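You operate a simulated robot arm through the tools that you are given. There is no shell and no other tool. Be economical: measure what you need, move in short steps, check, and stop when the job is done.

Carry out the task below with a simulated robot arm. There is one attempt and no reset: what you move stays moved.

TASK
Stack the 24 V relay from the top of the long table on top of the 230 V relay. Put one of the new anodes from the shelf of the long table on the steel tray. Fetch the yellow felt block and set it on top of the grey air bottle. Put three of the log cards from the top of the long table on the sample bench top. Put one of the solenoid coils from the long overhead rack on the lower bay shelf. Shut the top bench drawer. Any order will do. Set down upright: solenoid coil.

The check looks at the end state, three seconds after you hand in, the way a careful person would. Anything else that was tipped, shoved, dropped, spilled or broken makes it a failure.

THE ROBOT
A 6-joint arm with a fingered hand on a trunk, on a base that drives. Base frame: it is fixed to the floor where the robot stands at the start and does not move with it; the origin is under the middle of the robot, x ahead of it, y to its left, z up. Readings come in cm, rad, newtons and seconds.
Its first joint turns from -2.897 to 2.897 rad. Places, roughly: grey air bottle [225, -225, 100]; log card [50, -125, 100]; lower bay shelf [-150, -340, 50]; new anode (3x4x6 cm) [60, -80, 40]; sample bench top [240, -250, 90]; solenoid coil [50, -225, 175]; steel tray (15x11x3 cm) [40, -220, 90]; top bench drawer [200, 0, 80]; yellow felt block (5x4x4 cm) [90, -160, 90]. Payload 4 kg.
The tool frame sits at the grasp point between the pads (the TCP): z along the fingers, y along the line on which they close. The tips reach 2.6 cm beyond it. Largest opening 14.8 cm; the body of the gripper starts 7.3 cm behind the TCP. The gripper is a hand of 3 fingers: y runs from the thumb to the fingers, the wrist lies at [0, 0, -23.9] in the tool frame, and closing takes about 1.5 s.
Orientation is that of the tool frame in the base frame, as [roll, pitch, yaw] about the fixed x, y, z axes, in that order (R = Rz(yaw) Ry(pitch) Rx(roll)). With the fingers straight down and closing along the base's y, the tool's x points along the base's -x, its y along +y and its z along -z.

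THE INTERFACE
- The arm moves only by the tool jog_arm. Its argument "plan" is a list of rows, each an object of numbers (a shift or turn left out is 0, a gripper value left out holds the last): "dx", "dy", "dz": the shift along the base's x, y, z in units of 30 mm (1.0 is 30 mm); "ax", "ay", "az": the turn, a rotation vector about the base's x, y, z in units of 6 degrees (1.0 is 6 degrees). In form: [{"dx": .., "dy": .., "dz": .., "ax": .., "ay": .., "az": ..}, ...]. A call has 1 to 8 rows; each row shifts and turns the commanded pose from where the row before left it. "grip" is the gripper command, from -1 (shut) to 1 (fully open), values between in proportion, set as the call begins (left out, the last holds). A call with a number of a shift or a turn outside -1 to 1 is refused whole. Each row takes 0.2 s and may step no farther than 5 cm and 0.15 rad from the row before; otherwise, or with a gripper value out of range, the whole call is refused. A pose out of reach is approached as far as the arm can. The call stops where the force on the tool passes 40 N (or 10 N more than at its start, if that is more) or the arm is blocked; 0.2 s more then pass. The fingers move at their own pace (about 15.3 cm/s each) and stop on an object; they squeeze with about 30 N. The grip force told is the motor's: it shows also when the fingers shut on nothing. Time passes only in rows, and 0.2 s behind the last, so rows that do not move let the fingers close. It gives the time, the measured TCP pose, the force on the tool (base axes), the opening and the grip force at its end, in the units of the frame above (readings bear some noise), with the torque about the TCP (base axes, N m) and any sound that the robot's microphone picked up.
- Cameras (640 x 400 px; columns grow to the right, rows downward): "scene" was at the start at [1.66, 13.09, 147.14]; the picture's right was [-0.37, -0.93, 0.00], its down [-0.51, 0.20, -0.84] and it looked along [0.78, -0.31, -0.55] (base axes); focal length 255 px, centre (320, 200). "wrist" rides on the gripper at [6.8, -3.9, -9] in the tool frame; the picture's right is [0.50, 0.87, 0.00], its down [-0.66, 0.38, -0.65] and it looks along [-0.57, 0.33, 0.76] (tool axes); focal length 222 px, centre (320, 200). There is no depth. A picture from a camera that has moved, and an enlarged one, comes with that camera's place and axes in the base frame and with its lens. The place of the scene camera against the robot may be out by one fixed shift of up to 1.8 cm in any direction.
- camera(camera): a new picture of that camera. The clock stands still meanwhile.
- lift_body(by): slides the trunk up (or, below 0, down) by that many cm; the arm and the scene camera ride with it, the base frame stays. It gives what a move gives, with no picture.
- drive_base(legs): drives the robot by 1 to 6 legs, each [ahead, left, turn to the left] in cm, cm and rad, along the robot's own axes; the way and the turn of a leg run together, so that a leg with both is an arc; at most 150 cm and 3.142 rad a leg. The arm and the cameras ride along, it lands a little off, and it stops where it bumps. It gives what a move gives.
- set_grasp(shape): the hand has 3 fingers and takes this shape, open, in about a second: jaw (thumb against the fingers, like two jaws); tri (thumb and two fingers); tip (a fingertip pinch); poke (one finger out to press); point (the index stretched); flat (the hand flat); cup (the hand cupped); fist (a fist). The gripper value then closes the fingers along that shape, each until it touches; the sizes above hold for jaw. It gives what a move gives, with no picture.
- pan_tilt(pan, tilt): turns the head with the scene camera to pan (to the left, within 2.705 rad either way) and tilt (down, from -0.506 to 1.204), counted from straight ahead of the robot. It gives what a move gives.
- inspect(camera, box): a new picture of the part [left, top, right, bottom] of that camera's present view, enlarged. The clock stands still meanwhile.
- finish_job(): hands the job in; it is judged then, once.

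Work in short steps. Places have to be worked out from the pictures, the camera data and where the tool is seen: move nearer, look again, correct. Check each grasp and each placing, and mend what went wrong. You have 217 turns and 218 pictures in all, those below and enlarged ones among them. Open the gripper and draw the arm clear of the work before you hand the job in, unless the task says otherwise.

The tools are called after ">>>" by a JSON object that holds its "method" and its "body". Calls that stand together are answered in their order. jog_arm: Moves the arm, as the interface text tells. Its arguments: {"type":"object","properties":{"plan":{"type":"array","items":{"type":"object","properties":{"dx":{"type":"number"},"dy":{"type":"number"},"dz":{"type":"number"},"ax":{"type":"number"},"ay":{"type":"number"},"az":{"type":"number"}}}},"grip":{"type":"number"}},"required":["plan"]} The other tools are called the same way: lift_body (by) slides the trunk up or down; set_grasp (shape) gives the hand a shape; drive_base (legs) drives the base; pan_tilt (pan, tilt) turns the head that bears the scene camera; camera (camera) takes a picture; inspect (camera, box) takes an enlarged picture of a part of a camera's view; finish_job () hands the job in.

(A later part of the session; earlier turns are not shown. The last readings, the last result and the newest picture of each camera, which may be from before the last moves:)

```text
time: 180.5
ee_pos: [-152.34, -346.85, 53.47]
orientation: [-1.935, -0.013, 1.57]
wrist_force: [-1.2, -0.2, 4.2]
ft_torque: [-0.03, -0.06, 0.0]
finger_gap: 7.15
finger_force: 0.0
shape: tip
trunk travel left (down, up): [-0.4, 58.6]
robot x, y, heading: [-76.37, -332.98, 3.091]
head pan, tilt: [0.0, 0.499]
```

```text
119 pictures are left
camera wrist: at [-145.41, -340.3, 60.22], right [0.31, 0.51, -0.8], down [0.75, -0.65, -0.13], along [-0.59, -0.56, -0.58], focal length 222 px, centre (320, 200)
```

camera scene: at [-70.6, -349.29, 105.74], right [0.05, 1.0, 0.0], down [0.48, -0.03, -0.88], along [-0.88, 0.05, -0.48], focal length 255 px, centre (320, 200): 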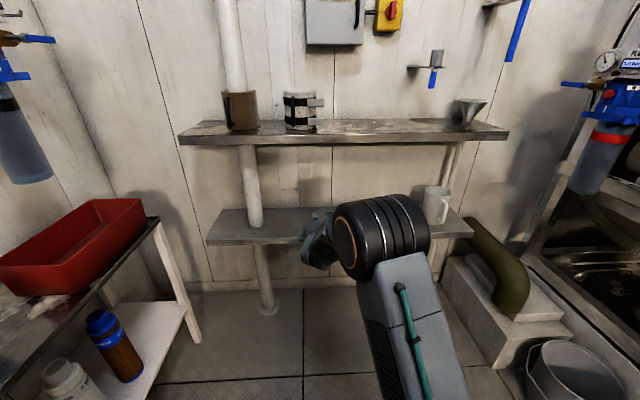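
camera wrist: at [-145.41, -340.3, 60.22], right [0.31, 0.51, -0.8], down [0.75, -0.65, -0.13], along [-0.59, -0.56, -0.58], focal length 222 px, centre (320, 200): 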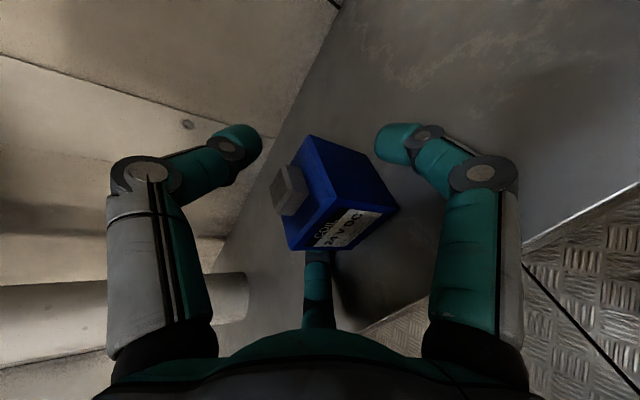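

Coil stands. Raise slightly and back out.

>>> {"method": "jog_arm", "body": {"plan": [{"dz": 0.25}, {"dx": 0.5, "dz": 0.1}, {"dx": 0.8}, {"dx": 1}]}}

>>> {"method": "drive_base", "body": {"legs": [[-30, 0, 0]]}}

>>> {"method": "camera", "body": {"camera": "scene"}}

>>> {"method": "camera", "body": {"camera": "wrist"}}

```text
time: 181.5
ee_pos: [-146.56, -348.28, 55.85]
orientation: [-1.938, -0.011, 1.571]
wrist_force: [0.2, 0.1, 0.2]
ft_torque: [-0.03, 0.01, 0.0]
finger_gap: 7.36
finger_force: 0.1
shape: tip
out of reach, approached as far as the arm can: row 3, 4
trunk travel left (down, up): [-0.4, 58.6]
robot x, y, heading: [-75.77, -333.19, 3.088]
head pan, tilt: [0.0, 0.499]
```

```text
time: 183.6
ee_pos: [-116.38, -349.83, 55.82]
orientation: [-1.938, -0.013, 1.571]
wrist_force: [-0.9, -0.4, 0.4]
ft_torque: [0.02, 0.02, 0.01]
finger_gap: 7.34
finger_force: 0.1
shape: tip
trunk travel left (down, up): [-0.4, 58.6]
robot x, y, heading: [-46.03, -334.86, 3.087]
head pan, tilt: [0.0, 0.499]
```

```text
118 pictures are left
camera scene: at [-50.71, -350.35, 105.74], right [0.05, 1.0, 0.0], down [0.48, -0.03, -0.88], along [-0.88, 0.05, -0.48], focal length 255 px, centre (320, 200)
```

scene: 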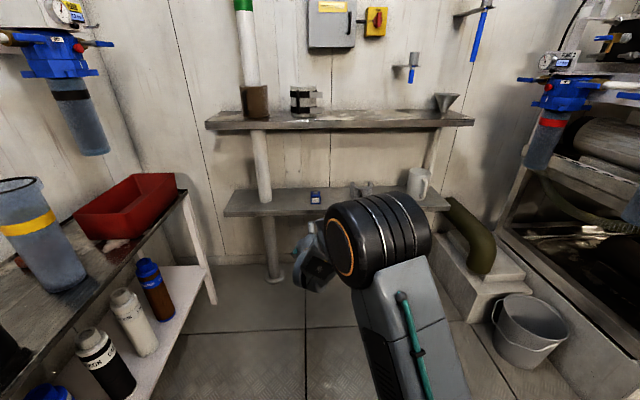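

```text
117 pictures are left
camera wrist: at [-109.25, -343.15, 62.81], right [0.31, 0.51, -0.8], down [0.75, -0.65, -0.13], along [-0.59, -0.56, -0.58], focal length 222 px, centre (320, 200)
```

wrist: 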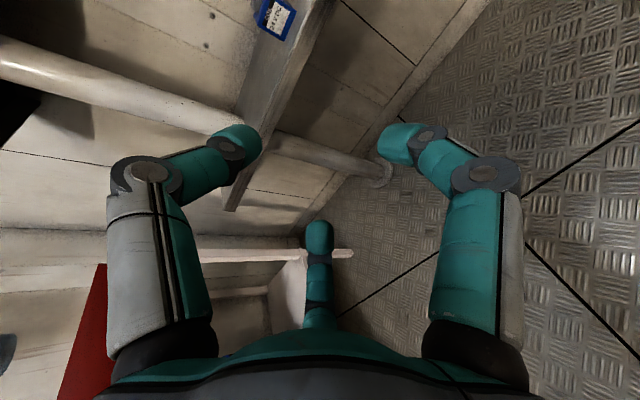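

Coil is placed upright. Raise the trunk, pull the arm in, and turn back.

>>> {"method": "lift_body", "body": {"by": 40}}

>>> {"method": "jog_arm", "body": {"plan": [{"dx": 1, "dz": 1}, {"dx": 1, "dz": 1}, {"dx": 1, "dz": 1}, {"dx": 1, "dz": 1}, {"dx": 1, "dz": 1}, {"dx": 1, "dz": 1}, {"dx": 0.5, "dz": 1}, {"dz": 1}]}}

>>> {"method": "drive_base", "body": {"legs": [[0, 0, -3.087], [0, 100, 0], [0, 100, 0]]}}

>>> {"method": "pan_tilt", "body": {"pan": 0.1, "tilt": 0.6}}

>>> {"method": "camera", "body": {"camera": "scene"}}

```text
time: 187.4
ee_pos: [-116.24, -349.82, 95.91]
orientation: [-1.939, -0.014, 1.571]
wrist_force: [0.1, -0.3, -0.5]
ft_torque: [-0.01, -0.01, -0.05]
finger_gap: 7.36
finger_force: 0.0
shape: tip
trunk travel left (down, up): [-40.4, 18.6]
robot x, y, heading: [-46.13, -334.86, 3.091]
head pan, tilt: [0.0, 0.499]
```

```text
time: 189.2
ee_pos: [-96.57, -349.92, 119.9]
orientation: [-1.936, -0.015, 1.569]
wrist_force: [-0.1, 0.6, 0.1]
ft_torque: [0.02, -0.01, -0.01]
finger_gap: 7.36
finger_force: 0.0
shape: tip
trunk travel left (down, up): [-40.4, 18.6]
robot x, y, heading: [-46.4, -334.43, 3.089]
head pan, tilt: [0.0, 0.499]
```

```text
time: 206.5
ee_pos: [2.67, -114.95, 119.95]
orientation: [-1.937, -0.014, -1.499]
wrist_force: [0.4, -0.3, -0.3]
ft_torque: [0.0, 0.0, 0.04]
finger_gap: 7.35
finger_force: 0.1
shape: tip
trunk travel left (down, up): [-40.4, 18.6]
robot x, y, heading: [-46.98, -133.78, 0.02]
head pan, tilt: [0.0, 0.499]
```

```text
time: 207.1
ee_pos: [2.7, -114.85, 119.88]
orientation: [-1.937, -0.014, -1.496]
wrist_force: [0.5, -0.7, 0.3]
ft_torque: [-0.01, 0.0, 0.01]
finger_gap: 7.36
finger_force: 0.0
shape: tip
trunk travel left (down, up): [-40.4, 18.6]
robot x, y, heading: [-46.19, -134.03, 0.024]
head pan, tilt: [0.099, 0.6]
```

```text
116 pictures are left
camera scene: at [-44.74, -116.37, 144.83], right [0.12, -0.99, 0.0], down [-0.56, -0.07, -0.83], along [0.82, 0.1, -0.56], focal length 255 px, centre (320, 200)
```

scene: 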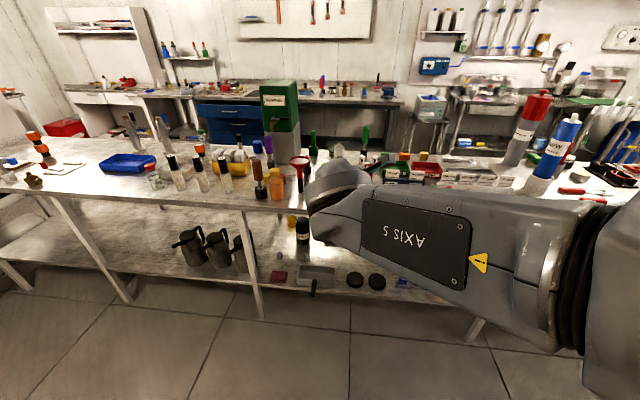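

Pitch the tool back to vertical, then inspect the table.

>>> {"method": "jog_arm", "body": {"plan": [{"ay": 1}, {"ay": 1}, {"ay": 1}, {"ay": 1}, {"ay": 1}, {"ay": 1}, {"ay": 1}, {"ay": 1}]}}

>>> {"method": "jog_arm", "body": {"plan": [{"ay": 1}, {"ay": 1}, {"ay": 1}, {"ay": 0.5}, {"dy": -0.5, "dz": 0.5}]}}

>>> {"method": "camera", "body": {"camera": "scene"}}

>>> {"method": "camera", "body": {"camera": "wrist"}}

```text
time: 208.9
ee_pos: [2.41, -114.63, 119.46]
orientation: [-2.346, 0.013, -1.503]
wrist_force: [-0.1, 0.5, 0.5]
ft_torque: [-0.03, -0.01, -0.02]
finger_gap: 7.35
finger_force: 0.0
shape: tip
out of reach, approached as far as the arm can: row 4, 5, 6, 7, 8
trunk travel left (down, up): [-40.4, 18.6]
robot x, y, heading: [-46.45, -133.79, 0.024]
head pan, tilt: [0.099, 0.6]
```

```text
time: 210.1
ee_pos: [2.22, -115.41, 120.07]
orientation: [-2.336, 0.008, -1.505]
wrist_force: [0.0, -0.1, 0.1]
ft_torque: [0.01, -0.02, 0.01]
finger_gap: 7.39
finger_force: 0.0
shape: tip
out of reach, approached as far as the arm can: row 1, 2, 3, 4, 5
trunk travel left (down, up): [-40.4, 18.6]
robot x, y, heading: [-46.54, -133.79, 0.019]
head pan, tilt: [0.099, 0.6]
```

```text
115 pictures are left
camera scene: at [-44.72, -116.34, 144.83], right [0.12, -0.99, 0.0], down [-0.56, -0.07, -0.82], along [0.82, 0.1, -0.57], focal length 255 px, centre (320, 200)
```

scene: 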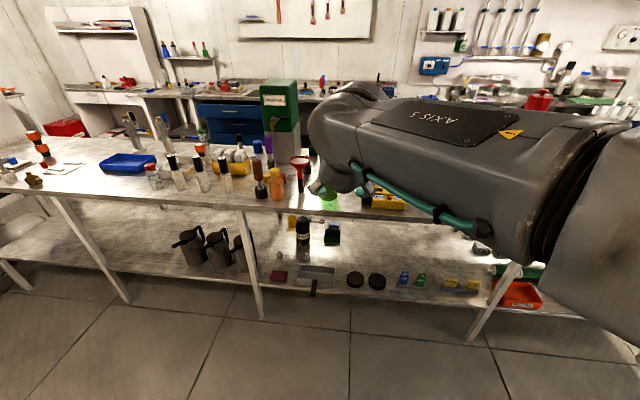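

```text
114 pictures are left
camera wrist: at [-1.25, -122.55, 128.97], right [-0.57, -0.53, -0.63], down [-0.77, 0.61, 0.19], along [0.28, 0.59, -0.76], focal length 222 px, centre (320, 200)
```

wrist: 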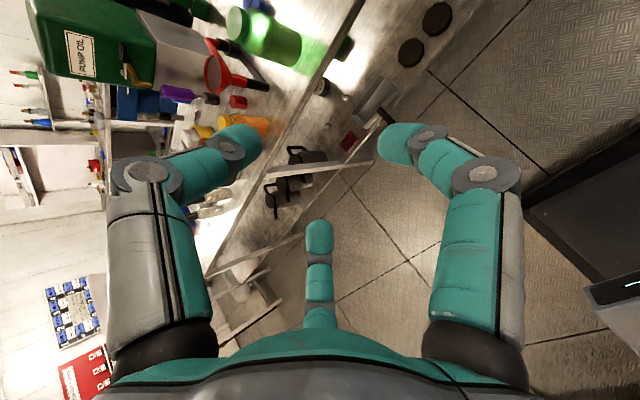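

Unroll the hand by 90° to relax the wrist, then try vertical.

>>> {"method": "jog_arm", "body": {"plan": [{"ax": -0.72, "ay": -0.05, "az": 0.69}, {"ax": -0.72, "ay": -0.05, "az": 0.69}, {"ax": -0.72, "ay": -0.05, "az": 0.69}, {"ax": -0.72, "ay": -0.05, "az": 0.69}, {"ax": -0.72, "ay": -0.05, "az": 0.69}, {"ax": -0.72, "ay": -0.05, "az": 0.69}, {"ax": -0.72, "ay": -0.05, "az": 0.69}, {"ax": -0.72, "ay": -0.05, "az": 0.69}]}}

>>> {"method": "jog_arm", "body": {"plan": [{"ax": -0.72, "ay": -0.05, "az": 0.69}, {"ax": -0.72, "ay": -0.05, "az": 0.69}, {"ax": -0.72, "ay": -0.05, "az": 0.69}, {"ax": -0.72, "ay": -0.05, "az": 0.69}, {"ax": -0.72, "ay": -0.05, "az": 0.69}, {"ax": -0.72, "ay": -0.05, "az": 0.69}, {"ax": -0.72, "ay": -0.05, "az": 0.69}]}}

>>> {"method": "jog_arm", "body": {"plan": [{"ay": 1, "dy": -1}, {"ay": 1, "dy": -1}, {"ay": 1, "dy": -1}, {"ay": 1, "dy": -1}, {"ay": 1, "dy": -1}, {"ay": 1}, {"ay": 1}, {"ay": 0.8}]}}

```text
time: 211.9
ee_pos: [2.16, -115.42, 120.03]
orientation: [-2.536, -0.561, -0.855]
wrist_force: [0.2, 0.3, 0.3]
ft_torque: [-0.05, -0.01, -0.01]
finger_gap: 7.34
finger_force: 0.0
shape: tip
trunk travel left (down, up): [-40.4, 18.6]
robot x, y, heading: [-46.75, -134.03, 0.021]
head pan, tilt: [0.099, 0.6]
```

```text
time: 213.5
ee_pos: [2.33, -115.55, 120.14]
orientation: [3.14, -0.799, 0.053]
wrist_force: [-0.6, 0.5, 0.1]
ft_torque: [0.01, -0.03, 0.01]
finger_gap: 7.38
finger_force: 0.2
shape: tip
trunk travel left (down, up): [-40.4, 18.6]
robot x, y, heading: [-46.47, -134.19, 0.018]
head pan, tilt: [0.099, 0.6]
```

```text
time: 215.3
ee_pos: [-1.4, -119.35, 107.47]
orientation: [3.081, -0.586, 0.045]
wrist_force: [0.8, -0.2, -0.5]
ft_torque: [-0.02, -0.02, -0.04]
finger_gap: 7.36
finger_force: 0.2
shape: tip
out of reach, approached as far as the arm can: row 1, 2, 3, 4, 5, 6, 7, 8
trunk travel left (down, up): [-40.4, 18.6]
robot x, y, heading: [-46.84, -133.29, 0.02]
head pan, tilt: [0.099, 0.6]
```

Wrist limit again; return the hand to the original yaw by rolling -180° about the tool axis.

>>> {"method": "jog_arm", "body": {"plan": [{"ax": -0.55, "az": 0.83}, {"ax": -0.55, "az": 0.83}, {"ax": -0.55, "az": 0.83}, {"ax": -0.55, "az": 0.83}, {"ax": -0.55, "az": 0.83}, {"ax": -0.55, "az": 0.83}, {"ax": -0.55, "az": 0.83}, {"ax": -0.55, "az": 0.83}]}}

>>> {"method": "jog_arm", "body": {"plan": [{"ax": -0.55, "az": 0.83}, {"ax": -0.55, "az": 0.83}, {"ax": -0.55, "az": 0.83}, {"ax": -0.55, "az": 0.83}, {"ax": -0.55, "az": 0.83}, {"ax": -0.55, "az": 0.83}, {"ax": -0.55, "az": 0.83}, {"ax": -0.55, "az": 0.83}]}}

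>>> {"method": "jog_arm", "body": {"plan": [{"ax": -0.55, "az": 0.83}, {"ax": -0.55, "az": 0.83}, {"ax": -0.55, "az": 0.83}, {"ax": -0.55, "az": 0.83}, {"ax": -0.55, "az": 0.83}, {"ax": -0.55, "az": 0.83}, {"ax": -0.55, "az": 0.83}, {"ax": -0.55, "az": 0.83}]}}

>>> {"method": "jog_arm", "body": {"plan": [{"ax": -0.55, "az": 0.83}, {"ax": -0.55, "az": 0.83}, {"ax": -0.55, "az": 0.83}, {"ax": -0.55, "az": 0.83}, {"ax": -0.55, "az": 0.83}, {"ax": -0.55, "az": 0.83}]}}

```text
time: 217.1
ee_pos: [-1.2, -119.48, 107.38]
orientation: [2.636, -0.364, 0.957]
wrist_force: [0.7, -0.2, 0.7]
ft_torque: [0.01, -0.01, 0.02]
finger_gap: 7.38
finger_force: 0.0
shape: tip
trunk travel left (down, up): [-40.4, 18.6]
robot x, y, heading: [-46.65, -133.74, 0.024]
head pan, tilt: [0.099, 0.6]
```

```text
time: 218.9
ee_pos: [-1.18, -119.63, 107.41]
orientation: [2.523, 0.074, 1.682]
wrist_force: [0.1, 0.6, 0.6]
ft_torque: [-0.02, -0.03, -0.01]
finger_gap: 7.36
finger_force: 0.0
shape: tip
trunk travel left (down, up): [-40.4, 18.6]
robot x, y, heading: [-46.2, -133.52, 0.02]
head pan, tilt: [0.099, 0.6]
```

```text
time: 220.7
ee_pos: [-2.73, -117.02, 107.88]
orientation: [2.749, 0.476, 2.445]
wrist_force: [-0.2, -0.1, -0.3]
ft_torque: [-0.03, -0.02, -0.01]
finger_gap: 7.34
finger_force: 0.1
shape: tip
out of reach, approached as far as the arm can: row 7, 8
trunk travel left (down, up): [-40.4, 18.6]
robot x, y, heading: [-46.29, -133.52, 0.019]
head pan, tilt: [0.099, 0.6]
```

```text
time: 222.1
ee_pos: [-15.13, -106.81, 110.69]
orientation: [3.12, 0.596, -3.119]
wrist_force: [-0.9, -0.6, -0.1]
ft_torque: [0.01, -0.03, -0.01]
finger_gap: 7.37
finger_force: 0.0
shape: tip
out of reach, approached as far as the arm can: row 1, 2, 3, 4, 5, 6
trunk travel left (down, up): [-40.4, 18.6]
robot x, y, heading: [-46.72, -133.47, 0.023]
head pan, tilt: [0.099, 0.6]
```

>>> {"method": "jog_arm", "body": {"plan": [{"ay": 1}, {"ay": 1}, {"ay": 1}, {"ay": 1}, {"ay": 1}, {"ay": 0.7}]}}

>>> {"method": "jog_arm", "body": {"plan": [{"dx": 1, "dy": -0.6}, {"dx": 1, "dy": -0.6}, {"dx": 1, "dy": -0.6}, {"dx": 1, "dy": -0.6}, {"dx": 1, "dy": -0.6}, {"dy": -1}, {"dy": -1}, {"dy": -1}]}}

>>> {"method": "camera", "body": {"camera": "scene"}}

```text
time: 223.5
ee_pos: [-15.0, -106.91, 110.5]
orientation: [3.118, 0.595, -3.12]
wrist_force: [-0.2, -0.1, -1.0]
ft_torque: [0.02, 0.04, 0.02]
finger_gap: 7.35
finger_force: 0.0
shape: tip
out of reach, approached as far as the arm can: row 1, 2, 3, 4, 5, 6
trunk travel left (down, up): [-40.4, 18.6]
robot x, y, heading: [-46.69, -133.48, 0.021]
head pan, tilt: [0.099, 0.6]
```

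```text
time: 225.3
ee_pos: [-15.67, -115.19, 102.08]
orientation: [3.121, 0.6, -3.125]
wrist_force: [0.3, -0.1, -0.6]
ft_torque: [0.01, 0.01, -0.02]
finger_gap: 7.36
finger_force: 0.1
shape: tip
out of reach, approached as far as the arm can: row 1, 2, 3, 4, 5, 6, 7, 8
trunk travel left (down, up): [-40.4, 18.6]
robot x, y, heading: [-46.43, -133.68, 0.019]
head pan, tilt: [0.099, 0.6]
```

```text
113 pictures are left
camera scene: at [-44.74, -116.36, 144.83], right [0.12, -0.99, 0.0], down [-0.56, -0.07, -0.83], along [0.82, 0.1, -0.56], focal length 255 px, centre (320, 200)
```

scene: 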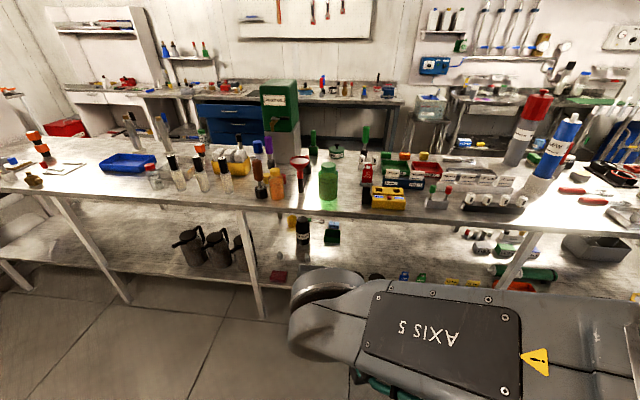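

The wrist is in a flipped branch. Straighten the arm (tool collinear with forearm) to get through it: pitch the tool to horizontal while extending.

>>> {"method": "jog_arm", "body": {"plan": [{"ay": -1, "dx": 1}, {"ay": -1, "dx": 1}, {"ay": -1, "dx": 1}, {"ay": -1, "dx": 1}, {"ay": -1, "dx": 1}, {"ay": -1, "dx": 1}, {"ay": -1, "dx": 1}, {"ay": -1, "dx": 1, "dz": 0.5}]}}

>>> {"method": "jog_arm", "body": {"plan": [{"ay": -1, "dx": 1, "dz": 0.5}, {"ay": -0.3, "dx": 1, "dz": 0.5}, {"dx": 1, "dz": 0.5}, {"dx": 1}, {"dx": 1}, {"dx": 0.5}]}}

>>> {"method": "camera", "body": {"camera": "scene"}}

```text
time: 227.1
ee_pos: [8.44, -115.0, 103.56]
orientation: [-3.048, 1.432, -3.017]
wrist_force: [-0.2, 0.3, -0.2]
ft_torque: [-0.01, 0.02, -0.02]
finger_gap: 7.33
finger_force: 0.0
shape: tip
trunk travel left (down, up): [-40.4, 18.6]
robot x, y, heading: [-46.39, -133.64, 0.021]
head pan, tilt: [0.099, 0.6]
```

```text
time: 228.5
ee_pos: [24.75, -115.1, 107.95]
orientation: [-1.754, 1.554, -1.72]
wrist_force: [-0.5, 0.2, -0.5]
ft_torque: [0.01, -0.03, 0.03]
finger_gap: 7.39
finger_force: 0.1
shape: tip
trunk travel left (down, up): [-40.4, 18.6]
robot x, y, heading: [-46.57, -133.63, 0.02]
head pan, tilt: [0.099, 0.6]
```

```text
112 pictures are left
camera scene: at [-44.72, -116.37, 144.83], right [0.12, -0.99, 0.0], down [-0.56, -0.07, -0.83], along [0.82, 0.1, -0.56], focal length 255 px, centre (320, 200)
```

scene: 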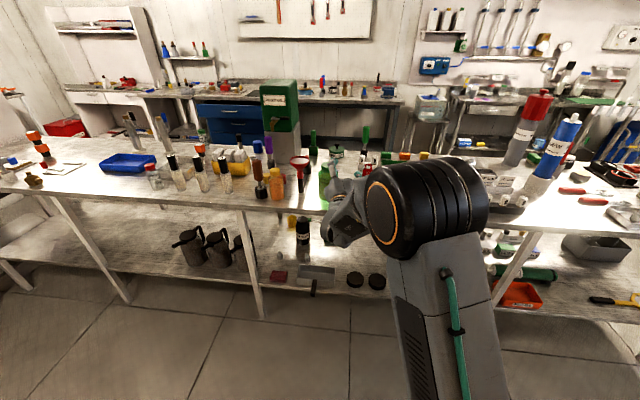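

>>> {"method": "jog_arm", "body": {"plan": [{"ay": 1}, {"ay": 1}, {"ay": 1}, {"ay": 1}, {"ay": 1}, {"ay": 1}, {"ay": 1}, {"ay": 1}]}}

>>> {"method": "jog_arm", "body": {"plan": [{"ay": 1, "dx": -1}, {"ay": 1, "dx": -1}, {"ay": 1, "dx": -1}, {"ay": 1, "dx": -1}, {"ay": 1, "dx": -1}, {"ay": 1, "dx": -1}, {"ay": 1, "dx": -1}, {"dx": -1}]}}

>>> {"method": "camera", "body": {"camera": "scene"}}

```text
time: 230.3
ee_pos: [24.81, -115.21, 107.97]
orientation: [3.136, 1.049, -3.108]
wrist_force: [0.1, 0.1, -0.5]
ft_torque: [0.02, 0.0, 0.01]
finger_gap: 7.37
finger_force: 0.0
shape: tip
out of reach, approached as far as the arm can: row 6, 7, 8
trunk travel left (down, up): [-40.4, 18.6]
robot x, y, heading: [-46.46, -134.07, 0.026]
head pan, tilt: [0.099, 0.6]
```

```text
time: 232.1
ee_pos: [-10.6, -114.66, 83.27]
orientation: [3.114, 0.316, -3.124]
wrist_force: [-0.6, 0.2, -0.8]
ft_torque: [0.01, 0.03, -0.02]
finger_gap: 7.36
finger_force: 0.1
shape: tip
out of reach, approached as far as the arm can: row 1, 2, 3, 4, 5, 6, 7
trunk travel left (down, up): [-40.4, 18.6]
robot x, y, heading: [-46.55, -133.64, 0.02]
head pan, tilt: [0.099, 0.6]
```

```text
111 pictures are left
camera scene: at [-44.7, -116.35, 144.83], right [0.12, -0.99, 0.0], down [-0.56, -0.07, -0.82], along [0.82, 0.1, -0.57], focal length 255 px, centre (320, 200)
```

scene: 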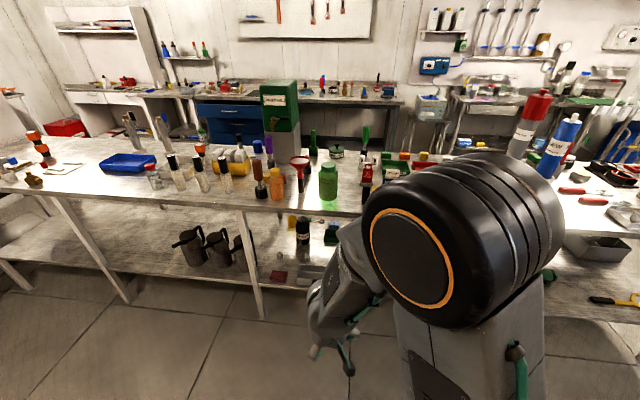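

Good — elbow-up now, nearly vertical. Continue to vertical and raise.

>>> {"method": "jog_arm", "body": {"plan": [{"ay": 1}, {"ay": 1}, {"ay": 1}, {"dz": 1, "dx": 0.5}, {"dz": 1, "dx": 0.5}, {"dz": 1, "dx": 0.5}, {"dz": 1, "dx": 0.5}, {"dz": 1}]}}

```text
time: 233.9
ee_pos: [-4.9, -113.48, 95.69]
orientation: [3.028, 0.249, -3.133]
wrist_force: [0.5, -0.1, 0.1]
ft_torque: [0.01, 0.05, 0.0]
finger_gap: 7.4
finger_force: 0.1
shape: tip
out of reach, approached as far as the arm can: row 1, 2, 3, 4, 5, 6
trunk travel left (down, up): [-40.4, 18.6]
robot x, y, heading: [-46.6, -133.35, 0.024]
head pan, tilt: [0.099, 0.6]
```

Now cone the tool around the forearm axis to swap wrist branch: first bend the tool up, then rotate 180° about the forearm direction.

>>> {"method": "jog_arm", "body": {"plan": [{"ay": -1, "dx": 0.5, "dz": 0.3}, {"ay": -1, "dx": 0.5, "dz": 0.3}, {"ay": -1, "dx": 0.5, "dz": 0.3}, {"ay": -1, "dx": 0.5, "dz": 0.3}, {"ay": -1, "dx": 0.5, "dz": 0.3}, {"ay": -1, "dz": 0.3}, {"ay": -1, "dz": 0.3}]}}

>>> {"method": "jog_arm", "body": {"plan": [{"ax": 0.25, "az": -0.97}, {"ax": 0.25, "az": -0.97}, {"ax": 0.25, "az": -0.97}, {"ax": 0.25, "az": -0.97}, {"ax": 0.25, "az": -0.97}, {"ax": 0.25, "az": -0.97}, {"ax": 0.25, "az": -0.97}, {"ax": 0.25, "az": -0.97}]}}

>>> {"method": "jog_arm", "body": {"plan": [{"ax": 0.25, "az": -0.97}, {"ax": 0.25, "az": -0.97}, {"ax": 0.25, "az": -0.97}, {"ax": 0.25, "az": -0.97}, {"ax": 0.25, "az": -0.97}, {"ax": 0.25, "az": -0.97}, {"ax": 0.25, "az": -0.97}, {"ax": 0.25, "az": -0.97}]}}

>>> {"method": "camera", "body": {"camera": "scene"}}

```text
time: 235.5
ee_pos: [2.32, -113.48, 101.85]
orientation: [3.038, 0.984, -3.128]
wrist_force: [0.5, -0.1, 0.2]
ft_torque: [0.0, 0.02, 0.01]
finger_gap: 7.37
finger_force: 0.1
shape: tip
trunk travel left (down, up): [-40.4, 18.6]
robot x, y, heading: [-46.29, -134.13, 0.024]
head pan, tilt: [0.099, 0.6]
```

```text
time: 237.3
ee_pos: [2.56, -113.55, 101.77]
orientation: [2.74, 0.88, 2.102]
wrist_force: [0.1, 0.0, 0.2]
ft_torque: [-0.01, 0.03, -0.01]
finger_gap: 7.39
finger_force: 0.1
shape: tip
trunk travel left (down, up): [-40.4, 18.6]
robot x, y, heading: [-46.62, -133.44, 0.021]
head pan, tilt: [0.099, 0.6]
```

```text
time: 239.1
ee_pos: [2.52, -113.54, 101.93]
orientation: [2.709, 0.68, 1.262]
wrist_force: [-0.1, 0.6, 0.1]
ft_torque: [-0.02, 0.04, 0.01]
finger_gap: 7.39
finger_force: 0.1
shape: tip
trunk travel left (down, up): [-40.4, 18.6]
robot x, y, heading: [-46.36, -133.98, 0.024]
head pan, tilt: [0.099, 0.6]
```

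```text
110 pictures are left
camera scene: at [-44.74, -116.36, 144.83], right [0.12, -0.99, 0.0], down [-0.56, -0.07, -0.83], along [0.82, 0.1, -0.56], focal length 255 px, centre (320, 200)
```

scene: 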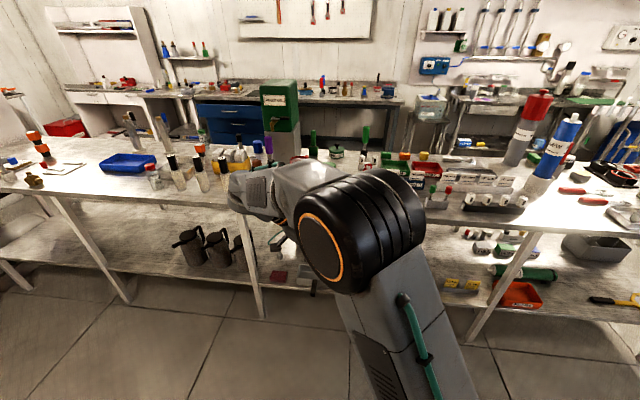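

No limits so far. Continue the cone.

>>> {"method": "jog_arm", "body": {"plan": [{"ax": 0.25, "az": -0.97}, {"ax": 0.25, "az": -0.97}, {"ax": 0.25, "az": -0.97}, {"ax": 0.25, "az": -0.97}, {"ax": 0.25, "az": -0.97}, {"ax": 0.25, "az": -0.97}, {"ax": 0.25, "az": -0.97}, {"ax": 0.25, "az": -0.97}]}}

>>> {"method": "jog_arm", "body": {"plan": [{"ax": 0.25, "az": -0.97}, {"ax": 0.25, "az": -0.97}, {"ax": 0.25, "az": -0.97}, {"ax": 0.25, "az": -0.97}, {"ax": 0.25, "az": -0.97}, {"ax": 0.25, "az": -0.97}]}}

>>> {"method": "camera", "body": {"camera": "scene"}}

```text
time: 240.9
ee_pos: [2.44, -113.5, 101.82]
orientation: [2.863, 0.518, 0.535]
wrist_force: [-0.1, 0.1, 0.5]
ft_torque: [-0.02, -0.02, 0.01]
finger_gap: 7.4
finger_force: 0.1
shape: tip
trunk travel left (down, up): [-40.4, 18.6]
robot x, y, heading: [-46.31, -133.68, 0.022]
head pan, tilt: [0.099, 0.6]
```

```text
time: 242.3
ee_pos: [2.5, -113.59, 101.93]
orientation: [3.028, 0.478, 0.004]
wrist_force: [-0.1, 0.3, 0.4]
ft_torque: [0.01, -0.01, 0.0]
finger_gap: 7.38
finger_force: 0.1
shape: tip
trunk travel left (down, up): [-40.4, 18.6]
robot x, y, heading: [-46.41, -133.96, 0.014]
head pan, tilt: [0.099, 0.6]
```

```text
109 pictures are left
camera scene: at [-44.73, -116.36, 144.83], right [0.12, -0.99, 0.0], down [-0.56, -0.07, -0.83], along [0.82, 0.1, -0.56], focal length 255 px, centre (320, 200)
```

scene: 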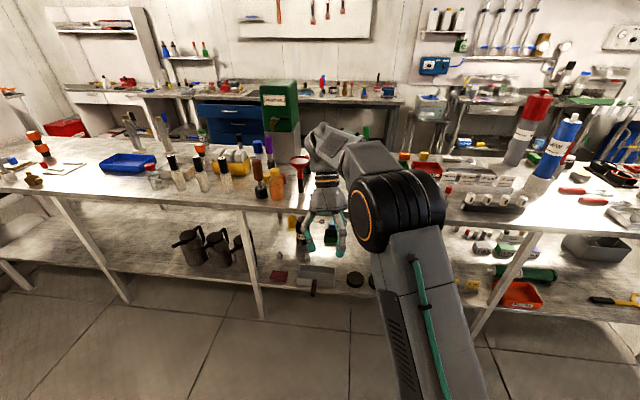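

Natural branch restored. Make the tool vertical and rotate yaw back by +180°.

>>> {"method": "jog_arm", "body": {"plan": [{"ay": -1}, {"ay": -1}, {"ay": -1}, {"ay": -1}, {"ay": -0.56, "ax": 0.5}, {"ax": 0.58, "dz": 0.5}, {"dz": 1}, {"dz": 1}]}}

>>> {"method": "jog_arm", "body": {"plan": [{"az": 1}, {"az": 1}, {"az": 1}, {"az": 1}, {"az": 1}, {"az": 1}, {"az": 1}, {"az": 1}]}}

>>> {"method": "jog_arm", "body": {"plan": [{"az": 1}, {"az": 1}, {"az": 1}, {"az": 1}, {"az": 1}, {"az": 1}, {"az": 1}, {"az": 1}]}}

>>> {"method": "pan_tilt", "body": {"pan": -0.2, "tilt": 0.5}}

>>> {"method": "camera", "body": {"camera": "scene"}}

```text
time: 244.1
ee_pos: [2.52, -113.57, 109.5]
orientation: [3.141, 0.0, 0.006]
wrist_force: [0.1, -0.5, -0.3]
ft_torque: [0.05, -0.01, 0.0]
finger_gap: 7.37
finger_force: 0.0
shape: tip
trunk travel left (down, up): [-40.4, 18.6]
robot x, y, heading: [-46.71, -133.92, 0.019]
head pan, tilt: [0.099, 0.6]
```

```text
time: 245.9
ee_pos: [2.57, -113.62, 109.25]
orientation: [-3.14, 0.001, 0.845]
wrist_force: [-0.8, 0.8, 0.1]
ft_torque: [0.0, -0.01, 0.02]
finger_gap: 7.36
finger_force: 0.0
shape: tip
trunk travel left (down, up): [-40.4, 18.6]
robot x, y, heading: [-46.47, -133.4, 0.023]
head pan, tilt: [0.099, 0.6]
```

```text
time: 247.7
ee_pos: [2.55, -113.54, 109.49]
orientation: [3.141, 0.001, 1.684]
wrist_force: [-0.4, 0.5, 0.4]
ft_torque: [0.04, -0.03, 0.0]
finger_gap: 7.38
finger_force: 0.0
shape: tip
trunk travel left (down, up): [-40.4, 18.6]
robot x, y, heading: [-46.6, -133.34, 0.023]
head pan, tilt: [0.099, 0.6]
```

```text
time: 248.5
ee_pos: [2.54, -113.56, 109.54]
orientation: [3.141, 0.002, 1.683]
wrist_force: [-0.5, 0.6, -0.4]
ft_torque: [-0.02, 0.0, -0.02]
finger_gap: 7.36
finger_force: 0.0
shape: tip
trunk travel left (down, up): [-40.4, 18.6]
robot x, y, heading: [-46.38, -134.02, 0.021]
head pan, tilt: [-0.201, 0.499]
```

```text
108 pictures are left
camera scene: at [-44.55, -119.05, 145.74], right [-0.18, -0.98, 0.0], down [-0.47, 0.09, -0.88], along [0.86, -0.16, -0.48], focal length 255 px, centre (320, 200)
```

scene: 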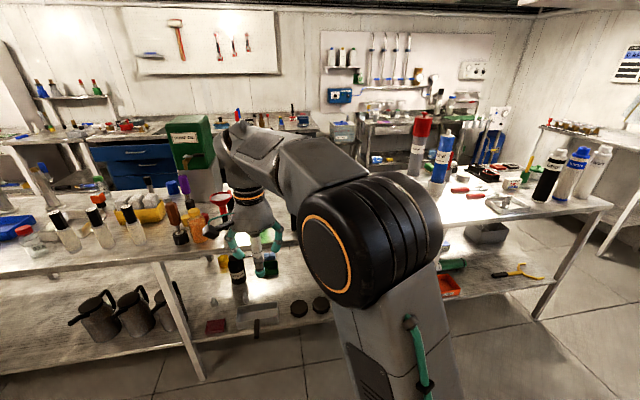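

Arm is healthy again. Move right so the card area (x≈50,y≈-125) becomes visible to the left of the arm.

>>> {"method": "drive_base", "body": {"legs": [[0, -38, 0]]}}

>>> {"method": "pan_tilt", "body": {"pan": 0.45, "tilt": 0.5}}

>>> {"method": "camera", "body": {"camera": "scene"}}

>>> {"method": "inspect", "body": {"camera": "scene", "box": [200, 150, 440, 290]}}

```text
time: 250.9
ee_pos: [3.41, -152.03, 109.41]
orientation: [3.14, -0.001, 1.675]
wrist_force: [0.9, -0.1, 0.9]
ft_torque: [-0.02, 0.01, 0.01]
finger_gap: 7.38
finger_force: 0.0
shape: tip
trunk travel left (down, up): [-40.4, 18.6]
robot x, y, heading: [-46.2, -171.98, 0.017]
head pan, tilt: [-0.201, 0.499]
```

```text
time: 252.0
ee_pos: [3.34, -152.09, 109.52]
orientation: [3.14, 0.0, 1.677]
wrist_force: [-0.7, -0.1, -0.4]
ft_torque: [0.04, -0.02, 0.01]
finger_gap: 7.37
finger_force: 0.1
shape: tip
trunk travel left (down, up): [-40.4, 18.6]
robot x, y, heading: [-45.71, -171.94, 0.012]
head pan, tilt: [0.45, 0.499]
```

```text
107 pictures are left
camera scene: at [-44.6, -151.54, 145.74], right [0.45, -0.89, 0.0], down [-0.43, -0.21, -0.88], along [0.79, 0.39, -0.48], focal length 255 px, centre (320, 200)
```

scene: 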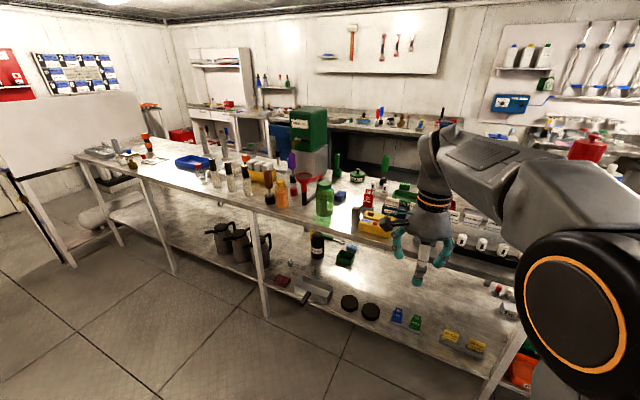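

```text
2.67 times, centred on (320, 220) of scene
camera zoom: at [-44.6, -151.54, 145.74], right [0.45, -0.89, 0.0], down [-0.43, -0.21, -0.88], along [0.79, 0.39, -0.48], focal length 681 px, centre (320, 147)
```

zoom: 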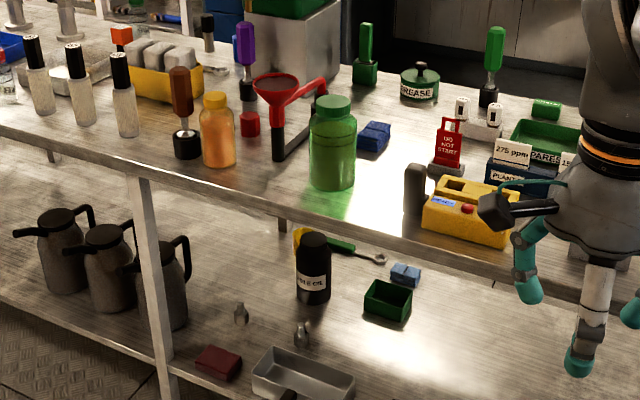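

The log cards stand in holders (blue "PLANT 1" with two, grey "PLANT 2" with four) around x≈50, y≈-138…-183. Drive the hand over there and look with the wrist camera.

>>> {"method": "jog_arm", "body": {"plan": [{"dz": 1}, {"dz": 1}, {"dz": 1}], "grip": 0.0}}

>>> {"method": "drive_base", "body": {"legs": [[30, 0, 0]]}}

>>> {"method": "camera", "body": {"camera": "wrist"}}

>>> {"method": "camera", "body": {"camera": "scene"}}

```text
time: 252.8
ee_pos: [3.22, -152.13, 118.48]
orientation: [3.14, 0.001, 1.676]
wrist_force: [0.0, 0.0, 0.2]
ft_torque: [0.0, 0.01, 0.0]
finger_gap: 7.35
finger_force: 0.0
shape: tip
trunk travel left (down, up): [-40.4, 18.6]
robot x, y, heading: [-45.89, -171.68, 0.013]
head pan, tilt: [0.45, 0.499]
```

```text
time: 254.8
ee_pos: [32.94, -151.7, 118.49]
orientation: [3.141, 0.001, 1.675]
wrist_force: [-0.2, 0.1, 0.1]
ft_torque: [0.04, -0.01, 0.01]
finger_gap: 7.36
finger_force: 0.1
shape: tip
trunk travel left (down, up): [-40.4, 18.6]
robot x, y, heading: [-16.11, -171.39, 0.017]
head pan, tilt: [0.45, 0.499]
```

```text
105 pictures are left
camera wrist: at [28.33, -145.38, 127.4], right [0.81, 0.59, 0.0], down [0.44, -0.61, 0.65], along [0.39, -0.53, -0.76], focal length 222 px, centre (320, 200)
```

wrist: 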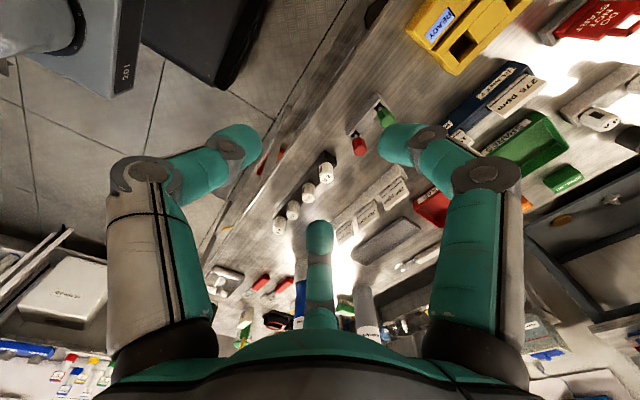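

```text
104 pictures are left
camera scene: at [-14.84, -151.11, 145.74], right [0.45, -0.89, 0.0], down [-0.43, -0.21, -0.88], along [0.79, 0.39, -0.48], focal length 255 px, centre (320, 200)
```

scene: 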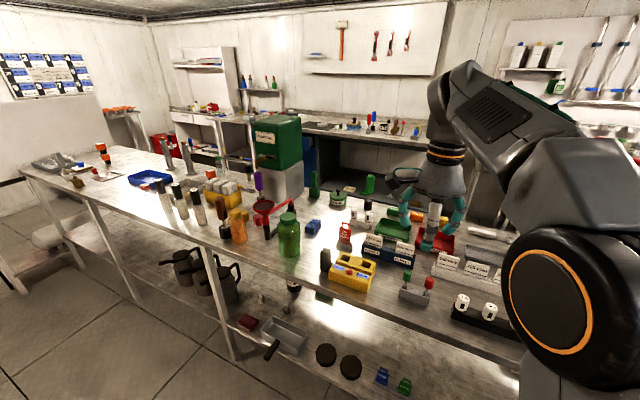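

Zoom on the card holders in both cameras.

>>> {"method": "inspect", "body": {"camera": "wrist", "box": [320, 50, 560, 270]}}

>>> {"method": "inspect", "body": {"camera": "scene", "box": [320, 190, 520, 310]}}

```text
1.82 times, centred on (440, 160) of wrist
camera zoom: at [28.33, -145.38, 127.4], right [0.81, 0.59, 0.0], down [0.44, -0.61, 0.65], along [0.39, -0.53, -0.76], focal length 404 px, centre (102, 273)
```

zoom: 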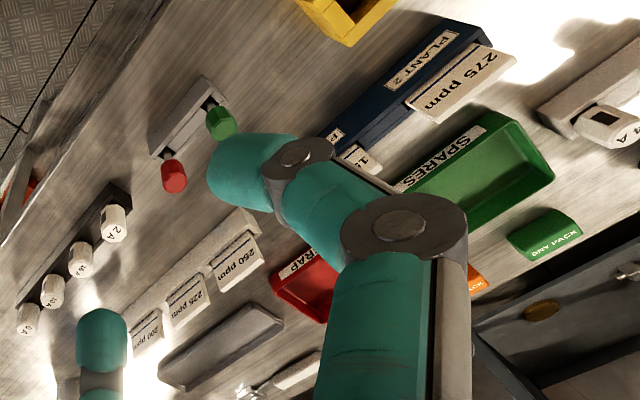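

```text
3.20 times, centred on (420, 250) of scene
camera zoom: at [-14.84, -151.11, 145.74], right [0.45, -0.89, 0.0], down [-0.43, -0.21, -0.88], along [0.79, 0.39, -0.48], focal length 817 px, centre (0, 40)
```

zoom: 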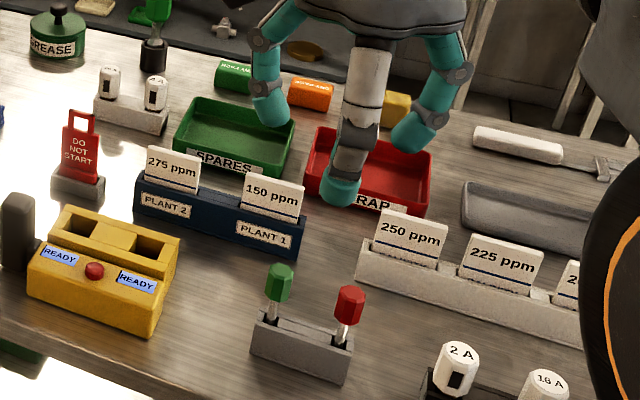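

The 275, 150 ppm cards (blue rack) and 250 ppm (grey rack) stand at ≈(55,-137), (54,-145), (55,-158). Move the base closer and the hand over the 275 card.

>>> {"method": "drive_base", "body": {"legs": [[13, 16, 0]]}}

>>> {"method": "jog_arm", "body": {"plan": [{"dx": 0.9, "dy": -0.3, "az": -1}, {"dx": 0.9, "dz": -0.7, "az": -0.6}, {"dx": 0.9, "dz": -0.8}, {"dz": -0.8}, {"dz": -0.8}]}}

>>> {"method": "camera", "body": {"camera": "wrist"}}

```text
time: 256.4
ee_pos: [46.06, -135.54, 118.45]
orientation: [3.142, 0.002, 1.676]
wrist_force: [0.1, 0.1, 0.7]
ft_torque: [0.0, -0.02, 0.02]
finger_gap: 7.37
finger_force: 0.0
shape: tip
trunk travel left (down, up): [-40.4, 18.6]
robot x, y, heading: [-2.82, -155.58, 0.014]
head pan, tilt: [0.45, 0.499]
```

```text
time: 257.6
ee_pos: [54.03, -136.41, 109.13]
orientation: [-3.141, 0.0, 1.508]
wrist_force: [-1.6, -0.8, 0.3]
ft_torque: [0.01, -0.01, 0.01]
finger_gap: 7.39
finger_force: 0.0
shape: tip
trunk travel left (down, up): [-40.4, 18.6]
robot x, y, heading: [-3.11, -155.2, 0.018]
head pan, tilt: [0.45, 0.499]
```

```text
101 pictures are left
camera wrist: at [50.54, -129.33, 118.09], right [0.9, 0.44, 0.0], down [0.34, -0.68, 0.65], along [0.29, -0.59, -0.76], focal length 222 px, centre (320, 200)
```

wrist: 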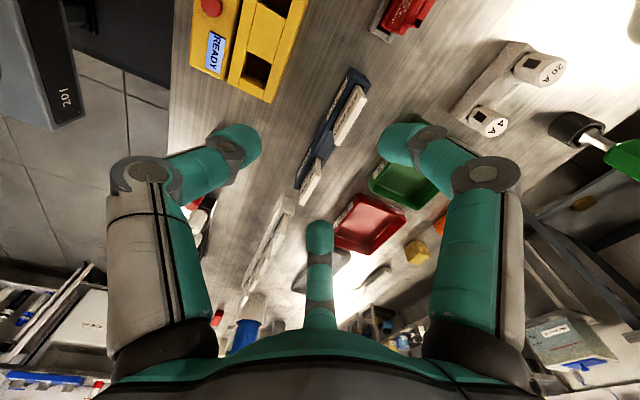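

>>> {"method": "inspect", "body": {"camera": "wrist", "box": [270, 50, 410, 220]}}

```text
2.35 times, centred on (340, 135) of wrist
camera zoom: at [50.54, -129.33, 118.09], right [0.9, 0.44, 0.0], down [0.34, -0.68, 0.65], along [0.29, -0.59, -0.76], focal length 523 px, centre (273, 353)
```

zoom: 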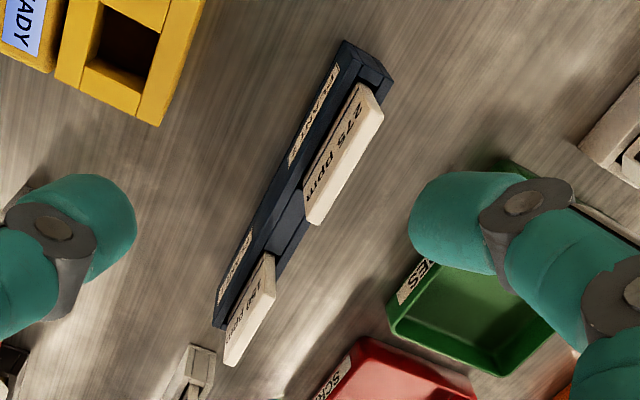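

The 275 card top edge is at (57.2, -135.8), z≈96.2, aligned with y. Descend and grasp.

>>> {"method": "jog_arm", "body": {"plan": [{"dx": 0.6, "dy": 0.2, "az": 0.6}, {"dx": 0.45, "dz": -0.8}, {"dz": -1}, {"dz": -1}, {"dz": -1}, {"dz": -0.85}]}}

>>> {"method": "camera", "body": {"camera": "wrist"}}

```text
time: 259.0
ee_pos: [57.09, -135.75, 95.13]
orientation: [3.14, 0.001, 1.57]
wrist_force: [-0.4, 0.4, 0.8]
ft_torque: [0.02, 0.03, 0.03]
finger_gap: 7.34
finger_force: 0.0
shape: tip
trunk travel left (down, up): [-40.4, 18.6]
robot x, y, heading: [-3.02, -155.43, 0.013]
head pan, tilt: [0.45, 0.499]
```

```text
99 pictures are left
camera wrist: at [53.15, -129.02, 104.07], right [0.87, 0.5, 0.0], down [0.38, -0.66, 0.65], along [0.33, -0.57, -0.76], focal length 222 px, centre (320, 200)
```

wrist: 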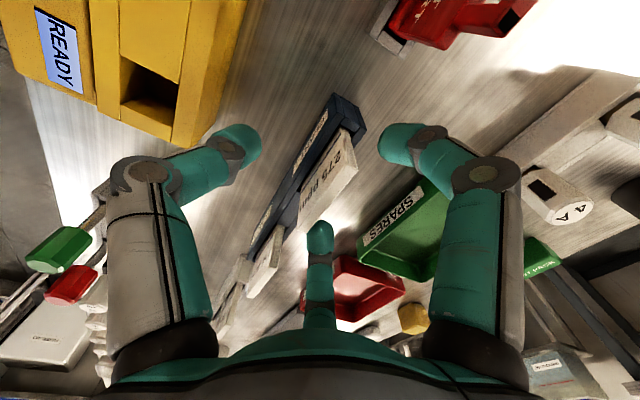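

>>> {"method": "jog_arm", "body": {"plan": [{}, {}, {}, {}, {}, {}, {}], "grip": -1}}

>>> {"method": "jog_arm", "body": {"plan": [{"dz": 0.4}, {"dz": 0.8}, {"dz": 1}, {"dz": 1}, {"dz": 1}]}}

>>> {"method": "camera", "body": {"camera": "wrist"}}

>>> {"method": "inspect", "body": {"camera": "scene", "box": [300, 150, 500, 290]}}

```text
time: 260.6
ee_pos: [57.18, -135.8, 95.16]
orientation: [3.14, 0.0, 1.571]
wrist_force: [0.5, -0.6, -0.7]
ft_torque: [-0.01, -0.02, 0.03]
finger_gap: 0.69
finger_force: 30.2
shape: tip
trunk travel left (down, up): [-40.4, 18.6]
robot x, y, heading: [-2.99, -155.19, 0.012]
head pan, tilt: [0.45, 0.499]
```

```text
time: 261.8
ee_pos: [57.46, -135.93, 107.93]
orientation: [-3.141, 0.001, 1.57]
wrist_force: [-0.1, -0.1, -0.4]
ft_torque: [-0.02, -0.02, -0.05]
finger_gap: 0.69
finger_force: 29.5
shape: tip
trunk travel left (down, up): [-40.4, 18.6]
robot x, y, heading: [-3.35, -154.92, 0.011]
head pan, tilt: [0.45, 0.499]
```

```text
98 pictures are left
camera wrist: at [53.42, -129.17, 116.83], right [0.87, 0.5, 0.0], down [0.38, -0.66, 0.65], along [0.33, -0.57, -0.76], focal length 222 px, centre (320, 200)
```

wrist: 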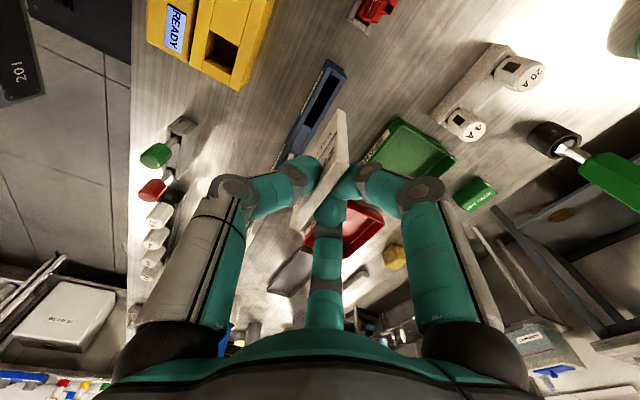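

```text
2.86 times, centred on (400, 220) of scene
camera zoom: at [-1.84, -134.86, 145.73], right [0.45, -0.89, 0.0], down [-0.43, -0.21, -0.88], along [0.79, 0.39, -0.48], focal length 729 px, centre (91, 143)
```

zoom: 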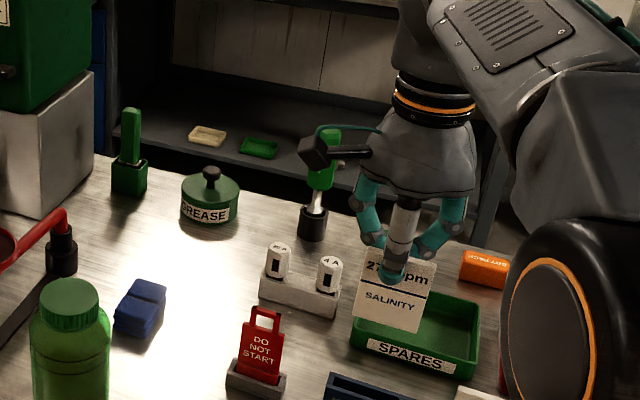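

Card (275 ppm SALINITY) held. Retract the arm, back off, and drive around the table end toward the sample bench.

>>> {"method": "jog_arm", "body": {"plan": [{"dx": -1, "dz": 0.8}, {"dx": -1, "dz": 0.8}, {"dx": -1, "dz": 0.8}, {"dx": -1, "dz": 0.5}, {"dx": -1, "dy": -0.5}, {"dx": -1, "dy": -0.5}, {"dy": -0.5}]}}

>>> {"method": "drive_base", "body": {"legs": [[-40, 0, 0], [0, -150, 0], [0, -15, 0], [40, 0, 0]]}}

>>> {"method": "pan_tilt", "body": {"pan": 0.3, "tilt": 0.35}}

>>> {"method": "camera", "body": {"camera": "scene"}}

```text
time: 263.4
ee_pos: [39.18, -140.39, 116.56]
orientation: [3.14, -0.001, 1.57]
wrist_force: [0.7, 0.0, -0.5]
ft_torque: [0.0, 0.0, 0.0]
finger_gap: 0.71
finger_force: 30.5
shape: tip
trunk travel left (down, up): [-40.4, 18.6]
robot x, y, heading: [-3.15, -155.14, 0.015]
head pan, tilt: [0.45, 0.499]
```

```text
time: 275.9
ee_pos: [42.32, -302.77, 116.44]
orientation: [-3.141, -0.001, 1.592]
wrist_force: [-0.7, 0.6, 0.2]
ft_torque: [0.05, -0.01, 0.0]
finger_gap: 0.69
finger_force: 29.6
shape: tip
trunk travel left (down, up): [-40.4, 18.6]
robot x, y, heading: [0.42, -318.62, 0.039]
head pan, tilt: [0.45, 0.499]
```

```text
time: 276.6
ee_pos: [42.18, -302.64, 116.42]
orientation: [3.141, -0.001, 1.592]
wrist_force: [-0.1, 0.1, -0.6]
ft_torque: [-0.02, 0.05, 0.05]
finger_gap: 0.71
finger_force: 30.3
shape: tip
trunk travel left (down, up): [-40.4, 18.6]
robot x, y, heading: [0.57, -318.22, 0.034]
head pan, tilt: [0.3, 0.351]
```

```text
96 pictures are left
camera scene: at [1.92, -299.24, 147.1], right [0.33, -0.94, 0.0], down [-0.33, -0.11, -0.94], along [0.89, 0.31, -0.34], focal length 255 px, centre (320, 200)
```

scene: 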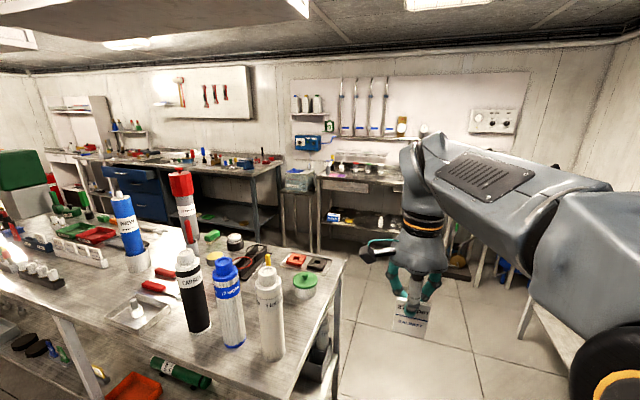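

Floor is clear ahead. Advance and look at the sample bench.

>>> {"method": "drive_base", "body": {"legs": [[135, 0, -0.035]]}}

>>> {"method": "pan_tilt", "body": {"pan": 0.55, "tilt": 0.45}}

>>> {"method": "camera", "body": {"camera": "scene"}}

```text
time: 283.3
ee_pos: [176.77, -300.68, 116.46]
orientation: [-3.141, 0.001, 1.567]
wrist_force: [1.1, 0.1, 0.0]
ft_torque: [0.0, -0.01, -0.02]
finger_gap: 0.71
finger_force: 29.8
shape: tip
trunk travel left (down, up): [-40.4, 18.6]
robot x, y, heading: [134.3, -315.41, 0.01]
head pan, tilt: [0.3, 0.351]
```

```text
time: 284.1
ee_pos: [176.84, -300.79, 116.61]
orientation: [3.141, 0.0, 1.567]
wrist_force: [-0.5, -0.8, 0.5]
ft_torque: [-0.01, 0.0, 0.02]
finger_gap: 0.69
finger_force: 29.6
shape: tip
trunk travel left (down, up): [-40.4, 18.6]
robot x, y, heading: [134.17, -315.72, 0.011]
head pan, tilt: [0.55, 0.45]
```

```text
95 pictures are left
camera scene: at [135.4, -294.22, 146.19], right [0.53, -0.85, 0.0], down [-0.37, -0.23, -0.9], along [0.76, 0.48, -0.43], focal length 255 px, centre (320, 200)
```

scene: 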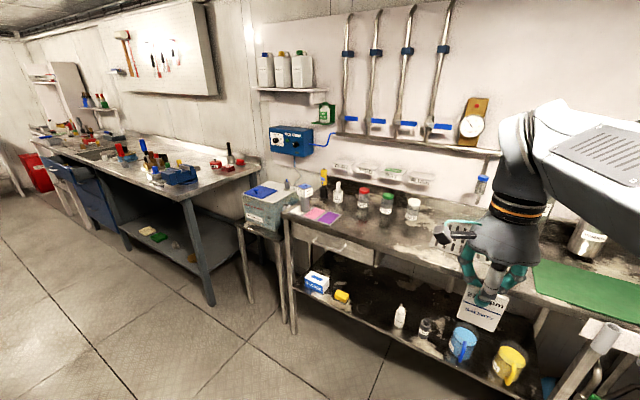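

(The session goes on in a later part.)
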